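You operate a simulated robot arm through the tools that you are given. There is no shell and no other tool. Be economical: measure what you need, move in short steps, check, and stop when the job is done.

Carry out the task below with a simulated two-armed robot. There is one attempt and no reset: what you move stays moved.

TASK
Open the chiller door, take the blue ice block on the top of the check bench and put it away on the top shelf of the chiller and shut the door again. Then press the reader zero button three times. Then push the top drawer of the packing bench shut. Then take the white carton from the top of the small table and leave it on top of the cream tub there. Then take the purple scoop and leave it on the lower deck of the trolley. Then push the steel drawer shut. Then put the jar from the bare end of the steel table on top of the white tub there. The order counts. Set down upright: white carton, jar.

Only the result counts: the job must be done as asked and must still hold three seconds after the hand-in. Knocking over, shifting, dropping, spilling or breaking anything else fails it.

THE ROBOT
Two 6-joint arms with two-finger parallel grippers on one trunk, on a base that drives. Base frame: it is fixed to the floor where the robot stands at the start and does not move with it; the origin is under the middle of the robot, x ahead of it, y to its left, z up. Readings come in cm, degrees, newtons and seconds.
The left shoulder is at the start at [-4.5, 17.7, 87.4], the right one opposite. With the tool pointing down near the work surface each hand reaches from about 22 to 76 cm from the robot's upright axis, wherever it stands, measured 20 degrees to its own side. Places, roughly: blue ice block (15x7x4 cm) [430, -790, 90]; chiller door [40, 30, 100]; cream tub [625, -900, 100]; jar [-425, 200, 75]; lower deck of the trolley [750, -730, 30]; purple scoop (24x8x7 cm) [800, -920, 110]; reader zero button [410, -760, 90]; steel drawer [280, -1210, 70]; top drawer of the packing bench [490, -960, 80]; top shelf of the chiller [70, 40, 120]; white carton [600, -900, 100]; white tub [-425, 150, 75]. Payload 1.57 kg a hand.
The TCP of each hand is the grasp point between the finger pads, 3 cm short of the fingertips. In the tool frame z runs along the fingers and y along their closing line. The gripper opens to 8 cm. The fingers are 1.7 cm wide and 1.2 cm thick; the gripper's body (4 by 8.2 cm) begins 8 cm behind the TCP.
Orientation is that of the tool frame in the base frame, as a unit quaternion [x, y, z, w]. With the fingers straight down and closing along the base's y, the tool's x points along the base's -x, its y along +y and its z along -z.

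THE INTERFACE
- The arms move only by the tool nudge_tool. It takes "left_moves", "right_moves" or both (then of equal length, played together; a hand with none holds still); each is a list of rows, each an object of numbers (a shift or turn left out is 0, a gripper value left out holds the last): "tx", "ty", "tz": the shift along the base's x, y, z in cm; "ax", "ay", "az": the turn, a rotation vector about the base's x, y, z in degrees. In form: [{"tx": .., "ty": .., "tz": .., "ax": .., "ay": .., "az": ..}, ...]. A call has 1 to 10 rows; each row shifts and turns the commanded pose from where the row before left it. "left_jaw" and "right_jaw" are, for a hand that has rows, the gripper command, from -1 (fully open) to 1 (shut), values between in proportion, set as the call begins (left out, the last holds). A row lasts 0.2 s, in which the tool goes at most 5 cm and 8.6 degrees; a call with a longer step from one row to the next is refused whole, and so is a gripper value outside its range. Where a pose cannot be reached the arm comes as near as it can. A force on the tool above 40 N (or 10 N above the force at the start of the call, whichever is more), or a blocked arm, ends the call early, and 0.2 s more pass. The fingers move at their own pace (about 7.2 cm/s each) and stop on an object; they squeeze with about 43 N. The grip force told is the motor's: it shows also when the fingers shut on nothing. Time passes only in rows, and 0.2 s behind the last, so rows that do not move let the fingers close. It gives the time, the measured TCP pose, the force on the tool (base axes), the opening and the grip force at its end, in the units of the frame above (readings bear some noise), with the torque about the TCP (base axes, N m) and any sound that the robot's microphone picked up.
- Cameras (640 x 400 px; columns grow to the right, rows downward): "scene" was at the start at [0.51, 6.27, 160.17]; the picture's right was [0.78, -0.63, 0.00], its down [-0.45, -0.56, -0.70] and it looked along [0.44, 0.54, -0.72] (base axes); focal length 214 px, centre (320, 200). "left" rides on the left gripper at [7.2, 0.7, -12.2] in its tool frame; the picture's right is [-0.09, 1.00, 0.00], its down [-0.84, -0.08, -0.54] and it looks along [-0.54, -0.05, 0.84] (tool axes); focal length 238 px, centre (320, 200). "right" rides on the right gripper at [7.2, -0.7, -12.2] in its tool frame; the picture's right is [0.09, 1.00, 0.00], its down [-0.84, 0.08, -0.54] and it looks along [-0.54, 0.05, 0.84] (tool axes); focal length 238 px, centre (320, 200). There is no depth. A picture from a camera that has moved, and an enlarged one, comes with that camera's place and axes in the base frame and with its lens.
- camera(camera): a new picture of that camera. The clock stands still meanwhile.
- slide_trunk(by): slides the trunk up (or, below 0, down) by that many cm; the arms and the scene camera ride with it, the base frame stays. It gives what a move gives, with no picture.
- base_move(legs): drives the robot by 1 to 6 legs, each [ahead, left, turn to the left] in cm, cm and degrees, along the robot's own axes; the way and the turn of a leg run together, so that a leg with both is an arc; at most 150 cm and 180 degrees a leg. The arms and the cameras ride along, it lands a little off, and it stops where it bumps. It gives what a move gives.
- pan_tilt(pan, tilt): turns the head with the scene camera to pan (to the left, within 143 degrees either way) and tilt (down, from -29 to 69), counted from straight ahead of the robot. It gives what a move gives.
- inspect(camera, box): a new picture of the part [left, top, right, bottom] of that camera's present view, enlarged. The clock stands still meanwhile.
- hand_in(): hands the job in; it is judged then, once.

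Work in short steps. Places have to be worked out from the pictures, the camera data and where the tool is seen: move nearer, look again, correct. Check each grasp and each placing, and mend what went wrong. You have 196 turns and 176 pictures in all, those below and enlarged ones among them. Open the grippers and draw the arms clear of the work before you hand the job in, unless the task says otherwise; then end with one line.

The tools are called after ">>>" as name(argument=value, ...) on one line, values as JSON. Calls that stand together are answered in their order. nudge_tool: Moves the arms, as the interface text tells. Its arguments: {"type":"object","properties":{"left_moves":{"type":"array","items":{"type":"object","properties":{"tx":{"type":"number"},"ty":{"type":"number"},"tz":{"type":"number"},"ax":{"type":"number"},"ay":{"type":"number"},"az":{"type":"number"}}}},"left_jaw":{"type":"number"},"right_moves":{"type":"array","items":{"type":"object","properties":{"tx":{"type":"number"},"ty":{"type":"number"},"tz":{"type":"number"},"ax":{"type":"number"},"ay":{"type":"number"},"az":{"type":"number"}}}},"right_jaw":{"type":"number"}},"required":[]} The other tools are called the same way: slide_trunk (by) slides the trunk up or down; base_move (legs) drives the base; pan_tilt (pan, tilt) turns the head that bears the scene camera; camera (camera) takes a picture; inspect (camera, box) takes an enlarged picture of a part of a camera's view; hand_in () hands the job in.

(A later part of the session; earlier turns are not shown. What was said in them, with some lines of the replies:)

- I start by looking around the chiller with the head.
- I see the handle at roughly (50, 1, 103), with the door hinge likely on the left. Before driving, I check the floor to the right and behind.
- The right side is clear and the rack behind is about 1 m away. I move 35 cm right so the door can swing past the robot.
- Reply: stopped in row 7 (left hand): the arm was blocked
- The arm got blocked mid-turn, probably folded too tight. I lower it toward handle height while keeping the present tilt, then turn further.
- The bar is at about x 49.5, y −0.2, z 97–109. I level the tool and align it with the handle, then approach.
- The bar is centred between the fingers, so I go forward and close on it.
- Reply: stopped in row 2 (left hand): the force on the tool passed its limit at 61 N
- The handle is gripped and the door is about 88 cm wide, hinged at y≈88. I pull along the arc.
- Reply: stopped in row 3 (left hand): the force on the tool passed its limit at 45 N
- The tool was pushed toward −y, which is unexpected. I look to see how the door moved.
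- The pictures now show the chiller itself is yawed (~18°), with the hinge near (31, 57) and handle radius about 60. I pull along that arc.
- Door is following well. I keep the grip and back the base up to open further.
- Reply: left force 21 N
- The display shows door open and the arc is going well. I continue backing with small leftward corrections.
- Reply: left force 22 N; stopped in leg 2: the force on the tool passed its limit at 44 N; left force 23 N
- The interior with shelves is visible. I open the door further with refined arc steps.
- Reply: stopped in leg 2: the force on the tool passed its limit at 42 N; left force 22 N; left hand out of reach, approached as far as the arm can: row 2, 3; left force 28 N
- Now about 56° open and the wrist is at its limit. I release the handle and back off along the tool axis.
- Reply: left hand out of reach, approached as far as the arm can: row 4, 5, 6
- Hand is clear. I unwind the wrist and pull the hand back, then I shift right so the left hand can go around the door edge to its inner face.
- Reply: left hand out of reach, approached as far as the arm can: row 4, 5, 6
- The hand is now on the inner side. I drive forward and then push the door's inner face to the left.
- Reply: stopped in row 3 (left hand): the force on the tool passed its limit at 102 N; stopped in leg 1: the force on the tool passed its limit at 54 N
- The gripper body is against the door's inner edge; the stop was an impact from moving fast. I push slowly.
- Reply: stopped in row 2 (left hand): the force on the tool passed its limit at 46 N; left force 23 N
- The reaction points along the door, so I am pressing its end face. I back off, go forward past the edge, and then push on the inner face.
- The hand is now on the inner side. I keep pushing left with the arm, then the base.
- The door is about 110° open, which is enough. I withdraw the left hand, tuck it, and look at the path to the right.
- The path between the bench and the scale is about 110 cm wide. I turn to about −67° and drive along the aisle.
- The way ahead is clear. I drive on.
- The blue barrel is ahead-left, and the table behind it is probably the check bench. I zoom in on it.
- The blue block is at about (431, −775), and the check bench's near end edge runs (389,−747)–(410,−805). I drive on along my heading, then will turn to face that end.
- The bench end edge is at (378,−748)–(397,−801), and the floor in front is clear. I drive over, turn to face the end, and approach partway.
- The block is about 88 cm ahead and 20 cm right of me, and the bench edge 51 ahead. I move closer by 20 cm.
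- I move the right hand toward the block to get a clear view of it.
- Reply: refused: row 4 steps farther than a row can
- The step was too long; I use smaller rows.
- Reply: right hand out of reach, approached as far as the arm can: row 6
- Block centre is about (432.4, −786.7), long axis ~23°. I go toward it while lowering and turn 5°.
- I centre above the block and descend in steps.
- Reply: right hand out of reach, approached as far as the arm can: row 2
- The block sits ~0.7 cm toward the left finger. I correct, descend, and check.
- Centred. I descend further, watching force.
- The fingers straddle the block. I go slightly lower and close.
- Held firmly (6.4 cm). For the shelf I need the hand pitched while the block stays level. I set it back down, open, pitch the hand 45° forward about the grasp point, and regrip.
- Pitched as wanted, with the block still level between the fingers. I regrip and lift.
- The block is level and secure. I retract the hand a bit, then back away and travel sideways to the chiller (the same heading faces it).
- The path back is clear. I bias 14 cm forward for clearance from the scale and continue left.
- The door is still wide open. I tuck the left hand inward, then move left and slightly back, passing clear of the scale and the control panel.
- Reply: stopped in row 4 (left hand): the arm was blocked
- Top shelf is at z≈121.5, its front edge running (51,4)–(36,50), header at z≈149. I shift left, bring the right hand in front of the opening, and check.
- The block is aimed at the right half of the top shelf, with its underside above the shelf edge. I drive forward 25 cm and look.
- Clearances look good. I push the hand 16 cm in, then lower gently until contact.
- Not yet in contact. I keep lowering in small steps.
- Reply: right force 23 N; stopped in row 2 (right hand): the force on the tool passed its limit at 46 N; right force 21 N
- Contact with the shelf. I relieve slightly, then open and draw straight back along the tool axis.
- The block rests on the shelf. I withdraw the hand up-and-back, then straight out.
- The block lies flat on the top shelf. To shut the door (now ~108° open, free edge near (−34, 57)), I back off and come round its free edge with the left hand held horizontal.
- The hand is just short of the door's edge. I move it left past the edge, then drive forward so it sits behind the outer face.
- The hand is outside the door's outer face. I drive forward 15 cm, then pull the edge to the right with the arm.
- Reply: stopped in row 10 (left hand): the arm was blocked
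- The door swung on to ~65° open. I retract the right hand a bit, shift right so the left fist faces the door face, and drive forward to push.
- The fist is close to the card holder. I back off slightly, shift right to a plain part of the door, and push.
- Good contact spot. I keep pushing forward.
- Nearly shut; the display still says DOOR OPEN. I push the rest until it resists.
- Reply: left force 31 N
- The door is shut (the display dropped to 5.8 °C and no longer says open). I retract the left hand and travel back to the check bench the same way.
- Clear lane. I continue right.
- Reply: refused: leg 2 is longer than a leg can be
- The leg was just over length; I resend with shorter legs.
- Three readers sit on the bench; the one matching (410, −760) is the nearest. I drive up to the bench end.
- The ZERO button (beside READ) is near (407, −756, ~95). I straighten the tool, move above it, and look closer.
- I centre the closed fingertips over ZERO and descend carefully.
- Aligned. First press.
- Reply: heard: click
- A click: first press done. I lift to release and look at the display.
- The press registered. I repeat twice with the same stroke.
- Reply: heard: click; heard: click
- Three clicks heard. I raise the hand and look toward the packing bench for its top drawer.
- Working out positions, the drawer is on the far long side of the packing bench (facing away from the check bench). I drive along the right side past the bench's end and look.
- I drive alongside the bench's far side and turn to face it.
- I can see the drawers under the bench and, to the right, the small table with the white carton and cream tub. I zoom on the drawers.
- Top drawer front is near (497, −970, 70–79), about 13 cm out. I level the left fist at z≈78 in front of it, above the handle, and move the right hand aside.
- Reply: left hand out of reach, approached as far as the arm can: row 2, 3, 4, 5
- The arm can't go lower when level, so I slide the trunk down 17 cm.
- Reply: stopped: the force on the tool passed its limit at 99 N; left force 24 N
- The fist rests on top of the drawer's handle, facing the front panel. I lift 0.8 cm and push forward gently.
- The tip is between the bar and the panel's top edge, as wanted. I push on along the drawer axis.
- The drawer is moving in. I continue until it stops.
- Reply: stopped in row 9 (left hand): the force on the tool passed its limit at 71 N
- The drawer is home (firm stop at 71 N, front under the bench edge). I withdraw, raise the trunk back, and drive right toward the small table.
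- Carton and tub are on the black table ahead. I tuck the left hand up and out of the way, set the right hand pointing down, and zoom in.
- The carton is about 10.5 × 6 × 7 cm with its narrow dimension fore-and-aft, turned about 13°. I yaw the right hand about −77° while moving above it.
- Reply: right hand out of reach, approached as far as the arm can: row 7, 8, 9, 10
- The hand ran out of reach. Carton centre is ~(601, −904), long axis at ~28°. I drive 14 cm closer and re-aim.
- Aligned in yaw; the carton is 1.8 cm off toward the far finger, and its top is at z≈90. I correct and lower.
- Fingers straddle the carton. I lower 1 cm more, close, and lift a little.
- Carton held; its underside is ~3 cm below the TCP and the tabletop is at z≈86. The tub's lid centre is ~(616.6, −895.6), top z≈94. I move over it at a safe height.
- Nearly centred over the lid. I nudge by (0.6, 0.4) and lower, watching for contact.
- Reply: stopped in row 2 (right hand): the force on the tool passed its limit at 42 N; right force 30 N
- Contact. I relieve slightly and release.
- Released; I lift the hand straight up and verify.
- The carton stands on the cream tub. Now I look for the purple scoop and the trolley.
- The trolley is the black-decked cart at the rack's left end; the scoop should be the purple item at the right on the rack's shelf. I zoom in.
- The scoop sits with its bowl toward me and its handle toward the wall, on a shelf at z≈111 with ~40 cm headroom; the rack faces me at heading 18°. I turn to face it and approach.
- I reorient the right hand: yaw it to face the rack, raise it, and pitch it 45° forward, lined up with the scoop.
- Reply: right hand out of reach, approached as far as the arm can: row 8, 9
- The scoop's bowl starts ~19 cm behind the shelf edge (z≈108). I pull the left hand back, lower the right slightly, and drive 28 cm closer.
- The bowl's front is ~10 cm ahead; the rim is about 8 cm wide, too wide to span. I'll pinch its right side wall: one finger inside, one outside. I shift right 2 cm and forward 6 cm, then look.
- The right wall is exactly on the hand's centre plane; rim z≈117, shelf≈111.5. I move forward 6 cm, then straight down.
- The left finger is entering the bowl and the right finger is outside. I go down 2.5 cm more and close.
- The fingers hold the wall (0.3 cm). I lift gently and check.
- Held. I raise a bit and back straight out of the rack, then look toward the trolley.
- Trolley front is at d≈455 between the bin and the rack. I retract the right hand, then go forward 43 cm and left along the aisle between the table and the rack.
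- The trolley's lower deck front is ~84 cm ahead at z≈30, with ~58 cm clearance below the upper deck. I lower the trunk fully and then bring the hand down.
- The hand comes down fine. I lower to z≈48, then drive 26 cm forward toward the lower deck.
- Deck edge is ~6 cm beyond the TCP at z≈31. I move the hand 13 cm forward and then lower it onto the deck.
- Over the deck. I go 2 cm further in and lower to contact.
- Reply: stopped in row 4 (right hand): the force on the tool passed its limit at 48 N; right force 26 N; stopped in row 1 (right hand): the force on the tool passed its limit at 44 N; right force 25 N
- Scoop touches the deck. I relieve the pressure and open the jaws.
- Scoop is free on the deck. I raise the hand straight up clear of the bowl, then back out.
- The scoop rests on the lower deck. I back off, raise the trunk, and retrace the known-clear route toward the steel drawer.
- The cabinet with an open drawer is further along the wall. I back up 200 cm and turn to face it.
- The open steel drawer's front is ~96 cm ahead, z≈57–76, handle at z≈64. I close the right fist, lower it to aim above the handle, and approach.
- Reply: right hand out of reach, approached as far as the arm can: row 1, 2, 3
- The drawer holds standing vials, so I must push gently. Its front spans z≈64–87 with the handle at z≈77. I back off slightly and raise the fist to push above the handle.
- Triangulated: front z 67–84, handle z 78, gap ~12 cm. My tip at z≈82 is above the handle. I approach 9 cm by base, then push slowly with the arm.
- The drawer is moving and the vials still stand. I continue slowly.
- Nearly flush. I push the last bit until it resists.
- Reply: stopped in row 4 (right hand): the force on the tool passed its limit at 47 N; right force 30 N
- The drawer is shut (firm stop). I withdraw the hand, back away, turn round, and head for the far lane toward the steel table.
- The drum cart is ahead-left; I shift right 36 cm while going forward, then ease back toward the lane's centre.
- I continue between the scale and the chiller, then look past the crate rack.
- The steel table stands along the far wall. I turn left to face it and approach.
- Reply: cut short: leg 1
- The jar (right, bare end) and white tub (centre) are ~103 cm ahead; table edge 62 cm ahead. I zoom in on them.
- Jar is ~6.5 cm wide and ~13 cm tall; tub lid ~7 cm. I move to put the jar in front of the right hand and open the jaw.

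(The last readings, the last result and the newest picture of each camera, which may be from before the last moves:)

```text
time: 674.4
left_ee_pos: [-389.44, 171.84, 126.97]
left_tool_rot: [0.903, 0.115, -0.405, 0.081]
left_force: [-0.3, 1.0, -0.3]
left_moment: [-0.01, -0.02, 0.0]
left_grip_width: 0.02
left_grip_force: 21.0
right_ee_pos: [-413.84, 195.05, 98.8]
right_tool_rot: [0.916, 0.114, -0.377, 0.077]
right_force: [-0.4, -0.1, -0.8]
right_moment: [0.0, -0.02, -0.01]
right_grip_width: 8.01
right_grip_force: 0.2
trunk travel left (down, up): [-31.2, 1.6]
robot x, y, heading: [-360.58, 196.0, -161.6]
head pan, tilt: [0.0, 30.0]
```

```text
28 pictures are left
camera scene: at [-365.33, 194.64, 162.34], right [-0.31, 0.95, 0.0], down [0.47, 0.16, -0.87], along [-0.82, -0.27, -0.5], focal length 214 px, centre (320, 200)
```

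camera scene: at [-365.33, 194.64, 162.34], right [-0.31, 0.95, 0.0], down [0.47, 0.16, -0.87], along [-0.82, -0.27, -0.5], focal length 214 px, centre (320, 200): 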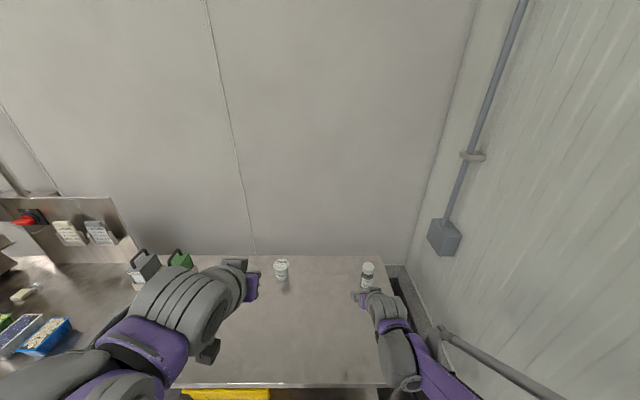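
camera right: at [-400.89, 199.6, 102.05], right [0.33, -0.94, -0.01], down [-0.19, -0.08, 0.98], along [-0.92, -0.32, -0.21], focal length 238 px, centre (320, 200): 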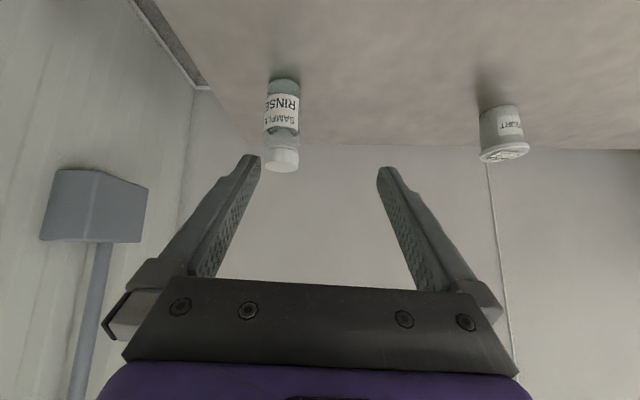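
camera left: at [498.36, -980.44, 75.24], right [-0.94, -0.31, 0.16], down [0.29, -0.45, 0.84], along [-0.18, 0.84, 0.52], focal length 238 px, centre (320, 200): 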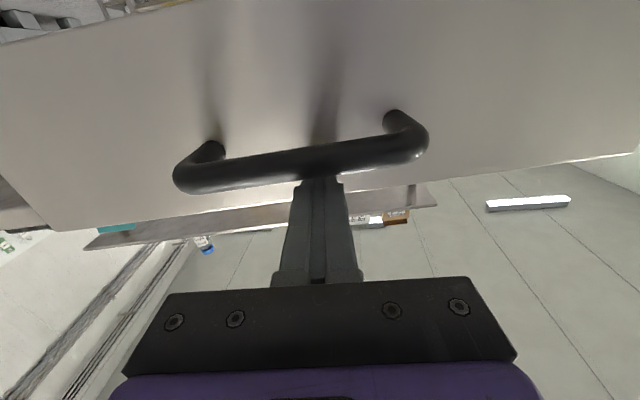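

Jar axis ≈ (−436.5, 194.3), z 75–88. I move the hand right 6 cm, then down and forward to just short of it.

>>> nudge_tool(right_moves=[{"tx": -1, "ty": 2.9}, {"tx": -1, "ty": 2.9}, {"tx": -1.7, "ty": -0.6, "tz": -3.6}, {"tx": -1.7, "ty": -0.6, "tz": -3.6}, {"tx": -1.7, "ty": -0.6, "tz": -3.6}, {"tx": -1.7, "ty": -0.6, "tz": -3.6}, {"tx": -1.7, "ty": -0.6, "tz": -3.2}])

>>> camera(camera="right")

```text
time: 676.0
left_ee_pos: [-389.51, 171.99, 126.97]
left_tool_rot: [0.904, 0.114, -0.405, 0.08]
left_force: [-0.5, -0.1, 0.4]
left_moment: [0.02, -0.02, 0.01]
left_grip_width: 0.0
left_grip_force: 20.9
right_ee_pos: [-424.42, 197.78, 81.11]
right_tool_rot: [0.916, 0.114, -0.377, 0.076]
right_force: [-0.6, 0.1, -0.1]
right_moment: [0.04, 0.03, 0.0]
right_grip_width: 8.01
right_grip_force: 0.2
trunk travel left (down, up): [-31.2, 1.6]
robot x, y, heading: [-360.61, 196.11, -161.8]
head pan, tilt: [0.0, 30.0]
```

```text
27 pictures are left
camera right: at [-411.51, 202.36, 84.41], right [0.33, -0.94, -0.01], down [-0.19, -0.08, 0.98], along [-0.92, -0.32, -0.21], focal length 238 px, centre (320, 200)
```

right: 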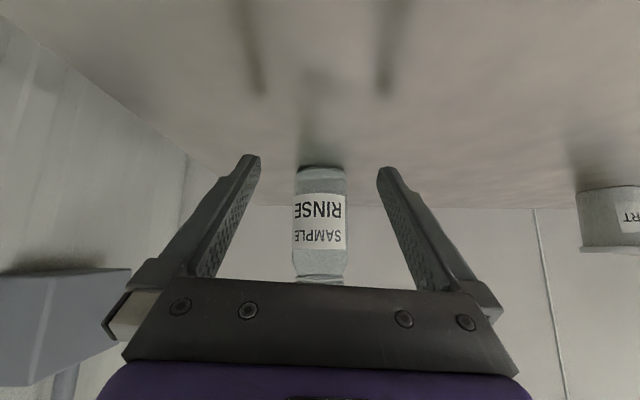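

Centred. I advance 9 cm and check.

>>> nudge_tool(right_moves=[{"tx": -2.85, "ty": -0.95}, {"tx": -2.85, "ty": -0.95}, {"tx": -2.85, "ty": -0.95}])

>>> camera(camera="right")

```text
time: 676.8
left_ee_pos: [-389.44, 171.77, 127.1]
left_tool_rot: [0.903, 0.115, -0.405, 0.081]
left_force: [-0.5, 0.3, 0.7]
left_moment: [-0.04, 0.0, -0.04]
left_grip_width: 0.0
left_grip_force: 21.2
right_ee_pos: [-433.09, 195.17, 80.94]
right_tool_rot: [0.916, 0.113, -0.377, 0.076]
right_force: [0.0, -1.1, 0.2]
right_moment: [0.01, 0.0, 0.02]
right_grip_width: 8.02
right_grip_force: 0.0
trunk travel left (down, up): [-31.2, 1.6]
robot x, y, heading: [-360.53, 196.26, -161.7]
head pan, tilt: [0.0, 30.0]
```

```text
26 pictures are left
camera right: at [-420.05, 199.51, 84.39], right [0.33, -0.94, -0.01], down [-0.19, -0.08, 0.98], along [-0.92, -0.32, -0.21], focal length 238 px, centre (320, 200)
```

right: 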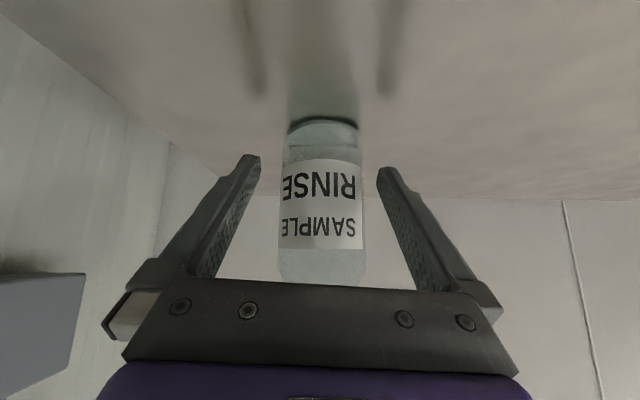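

Jar axis is ~4 cm further. I advance 4 cm and close gently.

>>> nudge_tool(right_moves=[{"tx": -1.9, "ty": -0.63}, {"tx": -1.9, "ty": -0.63}])

>>> nudge_tool(right_moves=[{}, {}, {}], right_jaw=1)

>>> nudge_tool(right_moves=[{"tz": 1.5}, {"tz": 3}, {"tz": 4}, {"tz": 4}, {"tz": 4}])

>>> camera(camera="right")

>>> inspect(camera="scene", box=[250, 190, 450, 330])

```text
time: 677.4
left_ee_pos: [-389.4, 171.8, 127.03]
left_tool_rot: [0.904, 0.115, -0.405, 0.08]
left_force: [-0.1, 0.0, 0.2]
left_moment: [0.0, -0.01, -0.02]
left_grip_width: 0.0
left_grip_force: 21.7
right_ee_pos: [-436.81, 193.82, 81.01]
right_tool_rot: [0.916, 0.114, -0.377, 0.077]
right_force: [-0.3, 0.7, -0.2]
right_moment: [-0.03, 0.02, 0.04]
right_grip_width: 8.0
right_grip_force: 0.0
trunk travel left (down, up): [-31.2, 1.6]
robot x, y, heading: [-360.58, 196.07, -161.9]
head pan, tilt: [0.0, 30.0]
```

```text
time: 678.2
left_ee_pos: [-389.37, 171.79, 126.88]
left_tool_rot: [0.904, 0.115, -0.404, 0.08]
left_force: [-0.7, 0.2, 0.4]
left_moment: [-0.02, 0.02, 0.0]
left_grip_width: 0.0
left_grip_force: 21.1
right_ee_pos: [-436.72, 193.79, 81.07]
right_tool_rot: [0.916, 0.113, -0.377, 0.077]
right_force: [-0.3, 1.7, 1.0]
right_moment: [0.12, 0.08, -0.06]
right_grip_width: 5.76
right_grip_force: 43.1
trunk travel left (down, up): [-31.2, 1.6]
robot x, y, heading: [-360.86, 196.07, -161.6]
head pan, tilt: [0.0, 30.0]
```

```text
time: 679.4
left_ee_pos: [-389.43, 171.83, 127.04]
left_tool_rot: [0.903, 0.115, -0.405, 0.081]
left_force: [0.0, -0.1, -0.5]
left_moment: [-0.03, 0.03, 0.0]
left_grip_width: 0.0
left_grip_force: 20.8
right_ee_pos: [-436.66, 193.85, 97.63]
right_tool_rot: [0.916, 0.114, -0.377, 0.077]
right_force: [-0.1, 0.0, -1.8]
right_moment: [-0.02, 0.03, 0.01]
right_grip_width: 5.76
right_grip_force: 43.4
trunk travel left (down, up): [-31.2, 1.6]
robot x, y, heading: [-360.81, 196.22, -161.6]
head pan, tilt: [0.0, 30.0]
```

```text
25 pictures are left
camera right: at [-423.74, 198.33, 100.97], right [0.33, -0.94, -0.01], down [-0.19, -0.08, 0.98], along [-0.92, -0.32, -0.21], focal length 238 px, centre (320, 200)
```

right: 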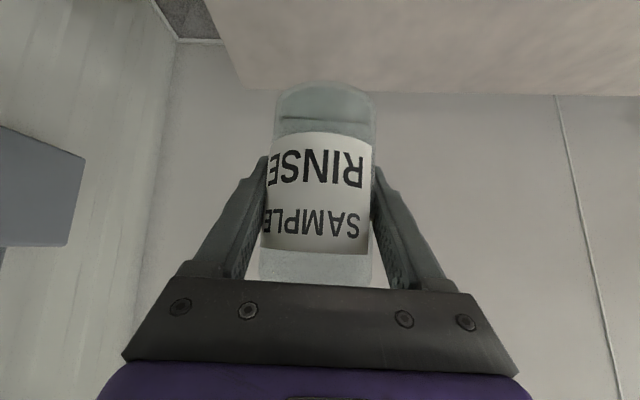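

```text
2.86 times, centred on (350, 260) of scene
camera zoom: at [-365.33, 194.63, 162.34], right [-0.31, 0.95, 0.0], down [0.47, 0.16, -0.87], along [-0.82, -0.27, -0.5], focal length 613 px, centre (234, 29)
```

zoom: 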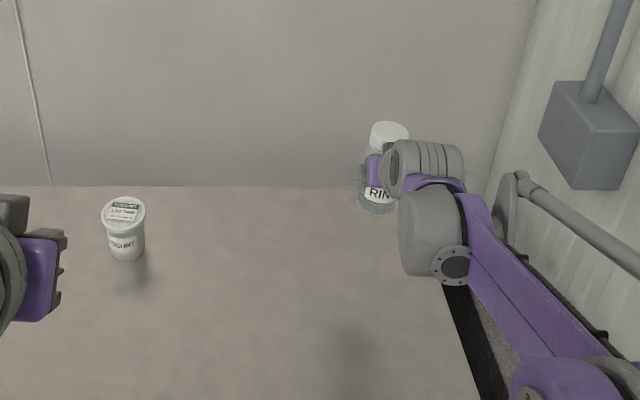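

Jar held upright; its base is ~5.6 cm below the TCP. The tub is 40.6 cm to the left and 7 cm farther, lid z≈84. I raise slightly and strafe the base left.

>>> nudge_tool(right_moves=[{"tz": 2}, {"tz": 2}])

>>> base_move(legs=[[3, 40.5, 0]])

>>> camera(camera="right")

>>> inspect(camera="scene", box=[280, 190, 460, 310])

```text
time: 680.0
left_ee_pos: [-389.4, 171.93, 126.99]
left_tool_rot: [0.904, 0.115, -0.405, 0.081]
left_force: [0.5, 0.3, -0.4]
left_moment: [0.01, 0.01, 0.0]
left_grip_width: 0.0
left_grip_force: 21.4
right_ee_pos: [-436.58, 193.83, 101.51]
right_tool_rot: [0.916, 0.114, -0.377, 0.077]
right_force: [-0.5, -0.4, -2.9]
right_moment: [0.0, 0.02, 0.01]
right_grip_width: 5.76
right_grip_force: 42.8
trunk travel left (down, up): [-31.2, 1.6]
robot x, y, heading: [-361.06, 196.09, -161.6]
head pan, tilt: [0.0, 30.0]
```

```text
time: 684.2
left_ee_pos: [-379.41, 131.88, 127.12]
left_tool_rot: [0.904, 0.115, -0.404, 0.081]
left_force: [0.6, -0.2, -0.5]
left_moment: [0.0, 0.03, 0.01]
left_grip_width: 0.0
left_grip_force: 21.4
right_ee_pos: [-426.59, 153.91, 101.56]
right_tool_rot: [0.916, 0.115, -0.377, 0.078]
right_force: [-0.4, 0.4, -2.6]
right_moment: [0.0, 0.02, 0.03]
right_grip_width: 5.76
right_grip_force: 43.0
trunk travel left (down, up): [-31.2, 1.6]
robot x, y, heading: [-350.6, 156.37, -161.5]
head pan, tilt: [0.0, 30.0]
```

```text
23 pictures are left
camera right: at [-413.69, 158.36, 104.95], right [0.33, -0.94, -0.01], down [-0.19, -0.08, 0.98], along [-0.92, -0.32, -0.21], focal length 238 px, centre (320, 200)
```

right: 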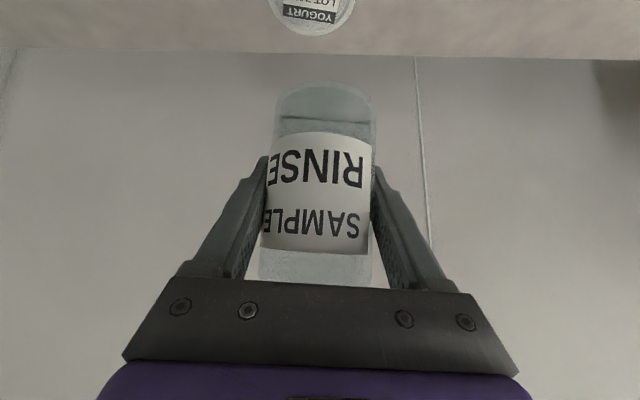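

```text
3.33 times, centred on (370, 250) of scene
camera zoom: at [-355.34, 154.71, 162.34], right [-0.32, 0.95, 0.0], down [0.47, 0.16, -0.87], along [-0.82, -0.27, -0.5], focal length 715 px, centre (153, 33)
```

zoom: 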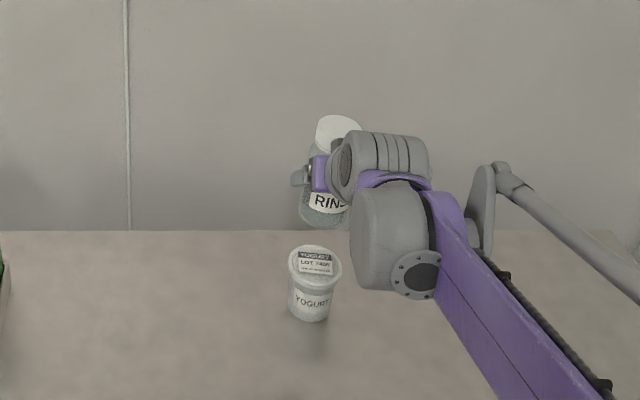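

Tub lid centre ≈ (−429.1, 153.7); the jar axis is ≈ (−427.2, 153.7). I move 1.9 cm and lower partway, then check.

>>> nudge_tool(right_moves=[{"tx": -1.9}, {"tz": -3}, {"tz": -3}, {"tz": -2}])

>>> camera(camera="right")

>>> inspect(camera="scene", box=[310, 210, 430, 290])

```text
time: 685.2
left_ee_pos: [-379.44, 131.88, 126.98]
left_tool_rot: [0.904, 0.115, -0.405, 0.081]
left_force: [-0.3, 0.1, -0.5]
left_moment: [0.0, -0.03, -0.03]
left_grip_width: 0.01
left_grip_force: 21.5
right_ee_pos: [-428.54, 153.89, 93.49]
right_tool_rot: [0.916, 0.115, -0.377, 0.077]
right_force: [-0.2, -0.3, -2.7]
right_moment: [0.05, 0.0, 0.0]
right_grip_width: 5.74
right_grip_force: 43.1
trunk travel left (down, up): [-31.2, 1.6]
robot x, y, heading: [-350.18, 156.47, -161.5]
head pan, tilt: [0.0, 30.0]
```

```text
21 pictures are left
camera right: at [-415.6, 158.4, 96.93], right [0.33, -0.94, -0.01], down [-0.19, -0.08, 0.98], along [-0.92, -0.32, -0.21], focal length 238 px, centre (320, 200)
```

right: 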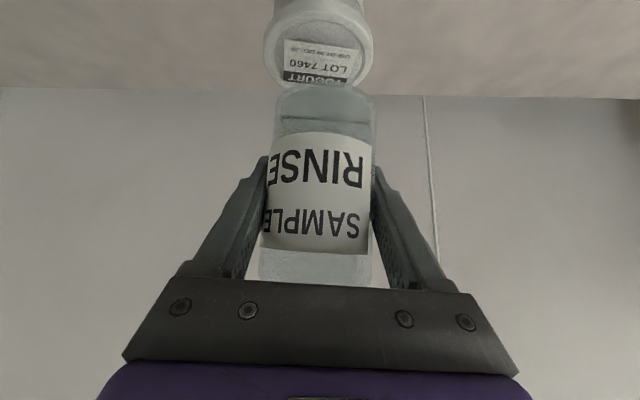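

```text
5.00 times, centred on (370, 250) of scene
camera zoom: at [-355.38, 154.71, 162.34], right [-0.32, 0.95, 0.0], down [0.47, 0.16, -0.87], along [-0.82, -0.27, -0.5], focal length 1072 px, centre (70, -50)
```

zoom: 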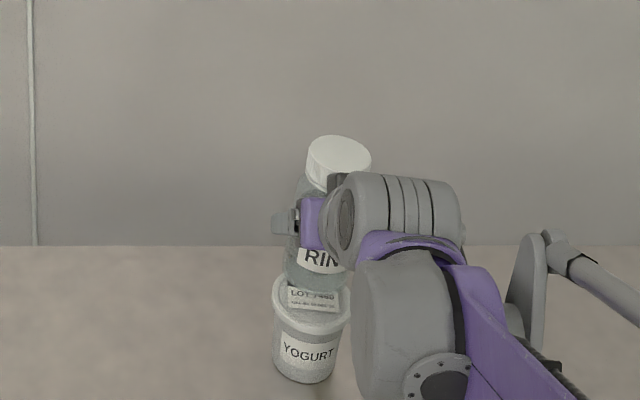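

The tub centre sits ~0.6 cm nearer than the jar axis. I correct back half a centimetre and lower to contact.

>>> nudge_tool(right_moves=[{"tx": 0.55, "ty": 0.18}, {"tz": -1.5}, {"tz": -0.8}])

>>> nudge_tool(right_moves=[{"tz": -0.4}, {"tz": -0.4}])

>>> camera(camera="right")

```text
time: 686.0
left_ee_pos: [-379.32, 131.91, 127.12]
left_tool_rot: [0.903, 0.115, -0.405, 0.081]
left_force: [0.5, -0.7, 0.4]
left_moment: [0.04, 0.02, -0.01]
left_grip_width: 0.02
left_grip_force: 20.9
right_ee_pos: [-428.02, 154.05, 91.27]
right_tool_rot: [0.916, 0.114, -0.377, 0.077]
right_force: [0.0, -0.3, -2.5]
right_moment: [0.01, -0.02, 0.02]
right_grip_width: 5.74
right_grip_force: 42.9
trunk travel left (down, up): [-31.2, 1.6]
robot x, y, heading: [-350.23, 156.26, -161.8]
head pan, tilt: [0.0, 30.0]
```

```text
time: 686.6
left_ee_pos: [-379.34, 131.96, 126.97]
left_tool_rot: [0.903, 0.115, -0.405, 0.081]
left_force: [-0.1, 0.2, 0.3]
left_moment: [0.01, -0.01, -0.01]
left_grip_width: 0.01
left_grip_force: 21.0
right_ee_pos: [-428.0, 153.99, 90.47]
right_tool_rot: [0.915, 0.116, -0.378, 0.078]
right_force: [0.1, -1.1, -2.7]
right_moment: [0.01, 0.02, -0.01]
right_grip_width: 5.78
right_grip_force: 43.3
trunk travel left (down, up): [-31.2, 1.6]
robot x, y, heading: [-350.27, 155.85, -161.4]
head pan, tilt: [0.0, 30.0]
```

```text
19 pictures are left
camera right: at [-415.03, 158.53, 93.85], right [0.33, -0.94, -0.01], down [-0.19, -0.08, 0.98], along [-0.92, -0.32, -0.21], focal length 238 px, centre (320, 200)
```

right: 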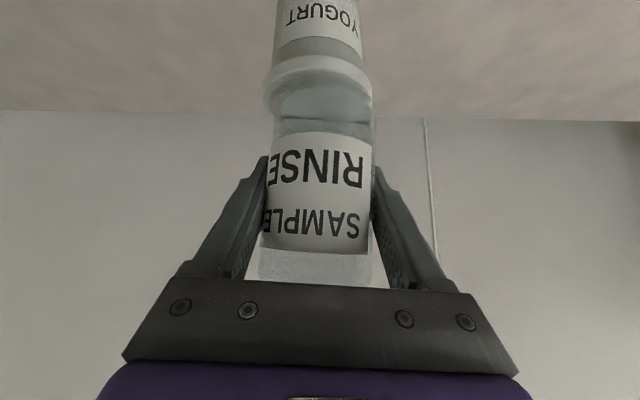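

>>> nudge_tool(right_moves=[{"tz": -0.3}, {"tz": -0.3}])

>>> nudge_tool(right_moves=[{"tz": -0.3}, {"tz": -0.3}])

```text
time: 687.2
left_ee_pos: [-379.39, 131.99, 127.06]
left_tool_rot: [0.904, 0.114, -0.405, 0.081]
left_force: [0.4, 0.1, 0.5]
left_moment: [0.01, 0.01, 0.0]
left_grip_width: 0.0
left_grip_force: 21.1
right_ee_pos: [-427.94, 154.15, 89.89]
right_tool_rot: [0.916, 0.115, -0.377, 0.078]
right_force: [-0.1, 0.1, -2.7]
right_moment: [-0.02, -0.01, 0.01]
right_grip_width: 5.79
right_grip_force: 43.2
trunk travel left (down, up): [-31.2, 1.6]
robot x, y, heading: [-350.8, 156.18, -161.6]
head pan, tilt: [0.0, 30.0]
```

```text
time: 687.8
left_ee_pos: [-379.24, 131.95, 127.07]
left_tool_rot: [0.903, 0.115, -0.406, 0.081]
left_force: [-0.1, 0.2, 0.6]
left_moment: [0.01, -0.01, -0.03]
left_grip_width: 0.0
left_grip_force: 20.9
right_ee_pos: [-428.0, 154.08, 89.58]
right_tool_rot: [0.915, 0.114, -0.379, 0.077]
right_force: [-2.7, 1.4, 16.5]
right_moment: [0.29, 0.28, 0.04]
right_grip_width: 5.76
right_grip_force: 43.1
trunk travel left (down, up): [-31.2, 1.6]
robot x, y, heading: [-350.52, 155.98, -161.5]
head pan, tilt: [0.0, 30.0]
```

Contact at the predicted height. I check the centring before releasing.

>>> camera(camera="right")

>>> inspect(camera="scene", box=[330, 220, 410, 290])

```text
18 pictures are left
camera right: at [-414.99, 158.54, 92.91], right [0.33, -0.94, -0.01], down [-0.19, -0.08, 0.98], along [-0.93, -0.32, -0.2], focal length 238 px, centre (320, 200)
```

right: 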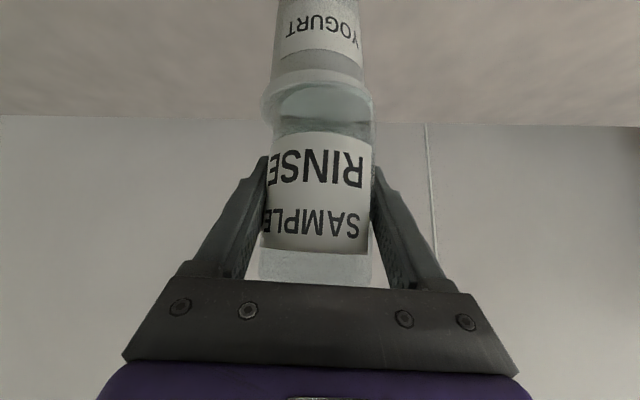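

```text
5.71 times, centred on (370, 255) of scene
camera zoom: at [-355.12, 154.72, 162.38], right [-0.32, 0.95, 0.0], down [0.47, 0.16, -0.87], along [-0.82, -0.27, -0.5], focal length 1226 px, centre (34, -114)
```

zoom: 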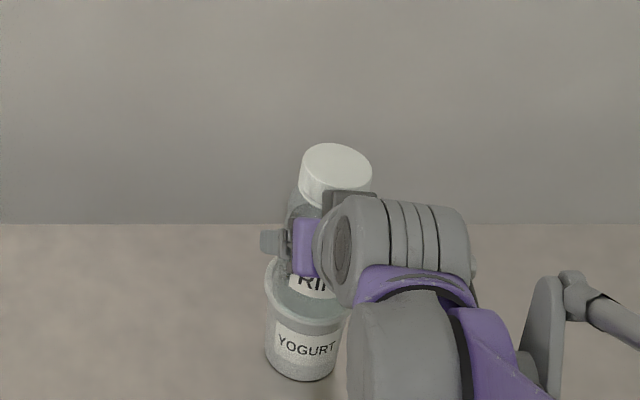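

Jar and lid are centred within ~0.3 cm. I relieve slightly and release.

>>> nudge_tool(right_moves=[{"tz": 0.15}, {}])

>>> nudge_tool(right_moves=[{}, {}, {}], right_jaw=-1)

>>> camera(camera="right")

```text
time: 688.4
left_ee_pos: [-379.16, 132.01, 127.0]
left_tool_rot: [0.903, 0.115, -0.405, 0.081]
left_force: [0.5, -0.4, 0.5]
left_moment: [0.01, -0.02, 0.01]
left_grip_width: 0.0
left_grip_force: 20.7
right_ee_pos: [-427.97, 154.04, 89.69]
right_tool_rot: [0.916, 0.114, -0.378, 0.076]
right_force: [-8.1, 0.7, 18.3]
right_moment: [0.28, 0.53, 0.09]
right_grip_width: 5.76
right_grip_force: 42.9
trunk travel left (down, up): [-31.2, 1.6]
robot x, y, heading: [-350.55, 156.24, -161.7]
head pan, tilt: [0.0, 30.0]
```

```text
time: 689.2
left_ee_pos: [-379.35, 131.83, 127.14]
left_tool_rot: [0.904, 0.115, -0.405, 0.081]
left_force: [0.6, 0.4, 0.3]
left_moment: [0.01, -0.01, 0.0]
left_grip_width: 0.0
left_grip_force: 21.6
right_ee_pos: [-427.97, 154.12, 89.31]
right_tool_rot: [0.916, 0.115, -0.377, 0.077]
right_force: [1.1, -0.1, -0.6]
right_moment: [0.01, 0.01, 0.03]
right_grip_width: 8.01
right_grip_force: 0.1
trunk travel left (down, up): [-31.2, 1.6]
robot x, y, heading: [-350.59, 156.1, -161.9]
head pan, tilt: [0.0, 30.0]
```

```text
16 pictures are left
camera right: at [-415.0, 158.54, 92.81], right [0.33, -0.94, -0.01], down [-0.19, -0.08, 0.98], along [-0.92, -0.32, -0.21], focal length 238 px, centre (320, 200)
```

right: 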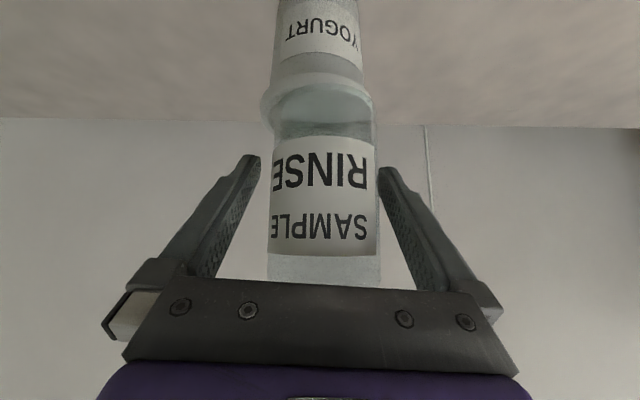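

The jar stands upright on the tub. I back the hand straight out and verify.

>>> nudge_tool(right_moves=[{"tx": 1.9, "ty": 0.63}, {"tx": 2.85, "ty": 0.95}, {"tx": 2.85, "ty": 0.95}, {"tx": 2.85, "ty": 0.95}, {"tx": 2.85, "ty": 0.95}, {"tx": 2.85, "ty": 0.95}, {"tx": 2, "ty": 0.7, "tz": 3}, {"tz": 4}])

>>> base_move(legs=[[-35, 0, 0]])

>>> camera(camera="scene")

>>> inspect(camera="scene", box=[290, 190, 430, 270])

```text
time: 691.0
left_ee_pos: [-379.31, 131.91, 127.04]
left_tool_rot: [0.903, 0.115, -0.405, 0.081]
left_force: [0.5, 0.1, -0.2]
left_moment: [0.0, 0.01, 0.02]
left_grip_width: 0.0
left_grip_force: 22.0
right_ee_pos: [-409.69, 159.95, 96.43]
right_tool_rot: [0.916, 0.114, -0.377, 0.077]
right_force: [0.4, -0.2, -0.2]
right_moment: [0.01, 0.03, 0.0]
right_grip_width: 7.99
right_grip_force: 0.1
trunk travel left (down, up): [-31.2, 1.6]
robot x, y, heading: [-350.9, 156.17, -161.6]
head pan, tilt: [0.0, 30.0]
```

```text
time: 693.2
left_ee_pos: [-346.27, 142.87, 127.04]
left_tool_rot: [0.903, 0.116, -0.405, 0.081]
left_force: [0.3, -0.2, 0.0]
left_moment: [0.0, 0.04, 0.0]
left_grip_width: 0.0
left_grip_force: 21.3
right_ee_pos: [-376.56, 170.99, 96.41]
right_tool_rot: [0.916, 0.115, -0.377, 0.077]
right_force: [-0.1, -0.7, -1.3]
right_moment: [0.01, -0.04, 0.02]
right_grip_width: 7.98
right_grip_force: 0.0
trunk travel left (down, up): [-31.2, 1.6]
robot x, y, heading: [-317.42, 167.31, -161.3]
head pan, tilt: [0.0, 30.0]
```

```text
15 pictures are left
camera scene: at [-322.18, 165.72, 162.36], right [-0.32, 0.95, 0.0], down [0.47, 0.16, -0.87], along [-0.82, -0.27, -0.5], focal length 214 px, centre (320, 200)
```

scene: 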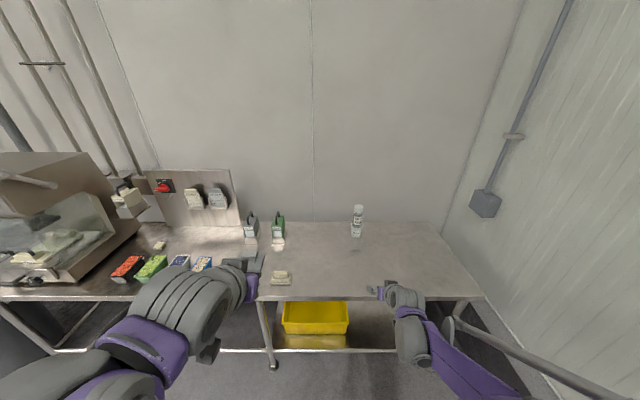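

```text
4.57 times, centred on (360, 230) of scene
camera zoom: at [-322.18, 165.72, 162.36], right [-0.32, 0.95, 0.0], down [0.47, 0.16, -0.87], along [-0.82, -0.27, -0.5], focal length 980 px, centre (137, 63)
```

zoom: 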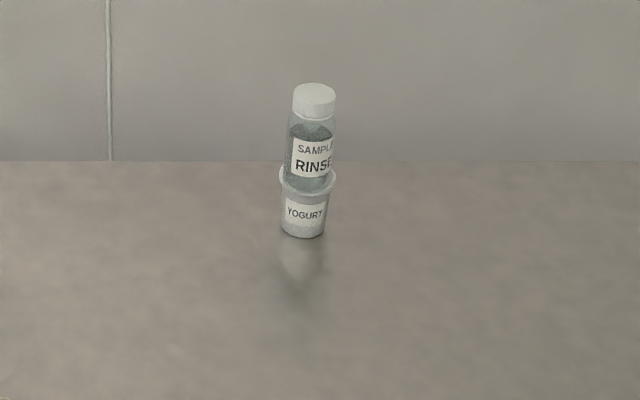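

Jar sits on the tub. One earlier leg was reported cut short near the chiller, so I check that area from here before handing in, and open the left gripper.

>>> nudge_tool(left_moves=[{}, {}, {}], left_jaw=-1)

>>> pan_tilt(pan=141, tilt=12)

>>> camera(camera="scene")

>>> inspect(camera="scene", box=[240, 130, 480, 280])

```text
time: 694.0
left_ee_pos: [-346.26, 142.88, 127.1]
left_tool_rot: [0.903, 0.116, -0.405, 0.081]
left_force: [1.3, 0.0, -0.3]
left_moment: [0.04, 0.0, -0.02]
left_grip_width: 8.0
left_grip_force: 0.1
right_ee_pos: [-376.56, 170.97, 96.45]
right_tool_rot: [0.916, 0.115, -0.376, 0.078]
right_force: [0.4, 0.4, 0.2]
right_moment: [0.0, -0.02, -0.04]
right_grip_width: 8.0
right_grip_force: 0.1
trunk travel left (down, up): [-31.2, 1.6]
robot x, y, heading: [-317.79, 167.3, -161.8]
head pan, tilt: [0.0, 30.0]
```

```text
time: 696.3
left_ee_pos: [-346.09, 142.92, 127.01]
left_tool_rot: [0.903, 0.116, -0.405, 0.081]
left_force: [-0.1, 0.2, 0.2]
left_moment: [0.01, 0.02, 0.03]
left_grip_width: 8.0
left_grip_force: 0.0
right_ee_pos: [-376.63, 170.92, 96.37]
right_tool_rot: [0.916, 0.115, -0.377, 0.078]
right_force: [-0.5, 0.5, 1.1]
right_moment: [0.01, 0.02, -0.01]
right_grip_width: 7.99
right_grip_force: 0.1
trunk travel left (down, up): [-31.2, 1.6]
robot x, y, heading: [-317.64, 167.05, -161.8]
head pan, tilt: [141.0, 12.0]
```

```text
13 pictures are left
camera scene: at [-304.84, 165.3, 165.25], right [-0.35, -0.94, 0.0], down [-0.19, 0.07, -0.98], along [0.92, -0.34, -0.21], focal length 214 px, centre (320, 200)
```

scene: 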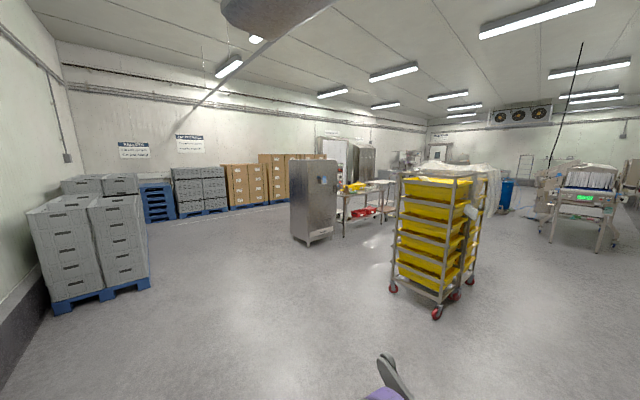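

```text
2.67 times, centred on (360, 205) of scene
camera zoom: at [-304.84, 165.3, 165.25], right [-0.35, -0.94, 0.0], down [-0.19, 0.07, -0.98], along [0.92, -0.34, -0.21], focal length 572 px, centre (213, 187)
```

zoom: 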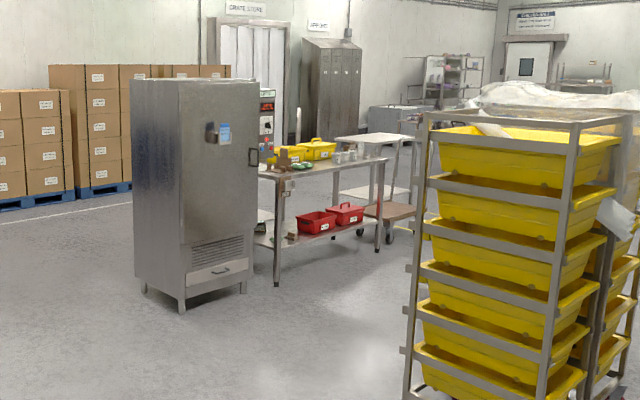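

Everything looks in place: the chiller door is shut, nothing is disturbed around it, both grippers are open, and the arms are clear. I hand in.

>>> hand_in()

```text
The job is handed in.
```

All seven steps were carried out in the order you asked, and the job is handed in. I checked each by picture, force reading or click, though I heard but did not re-read the reader display after the second and third presses.
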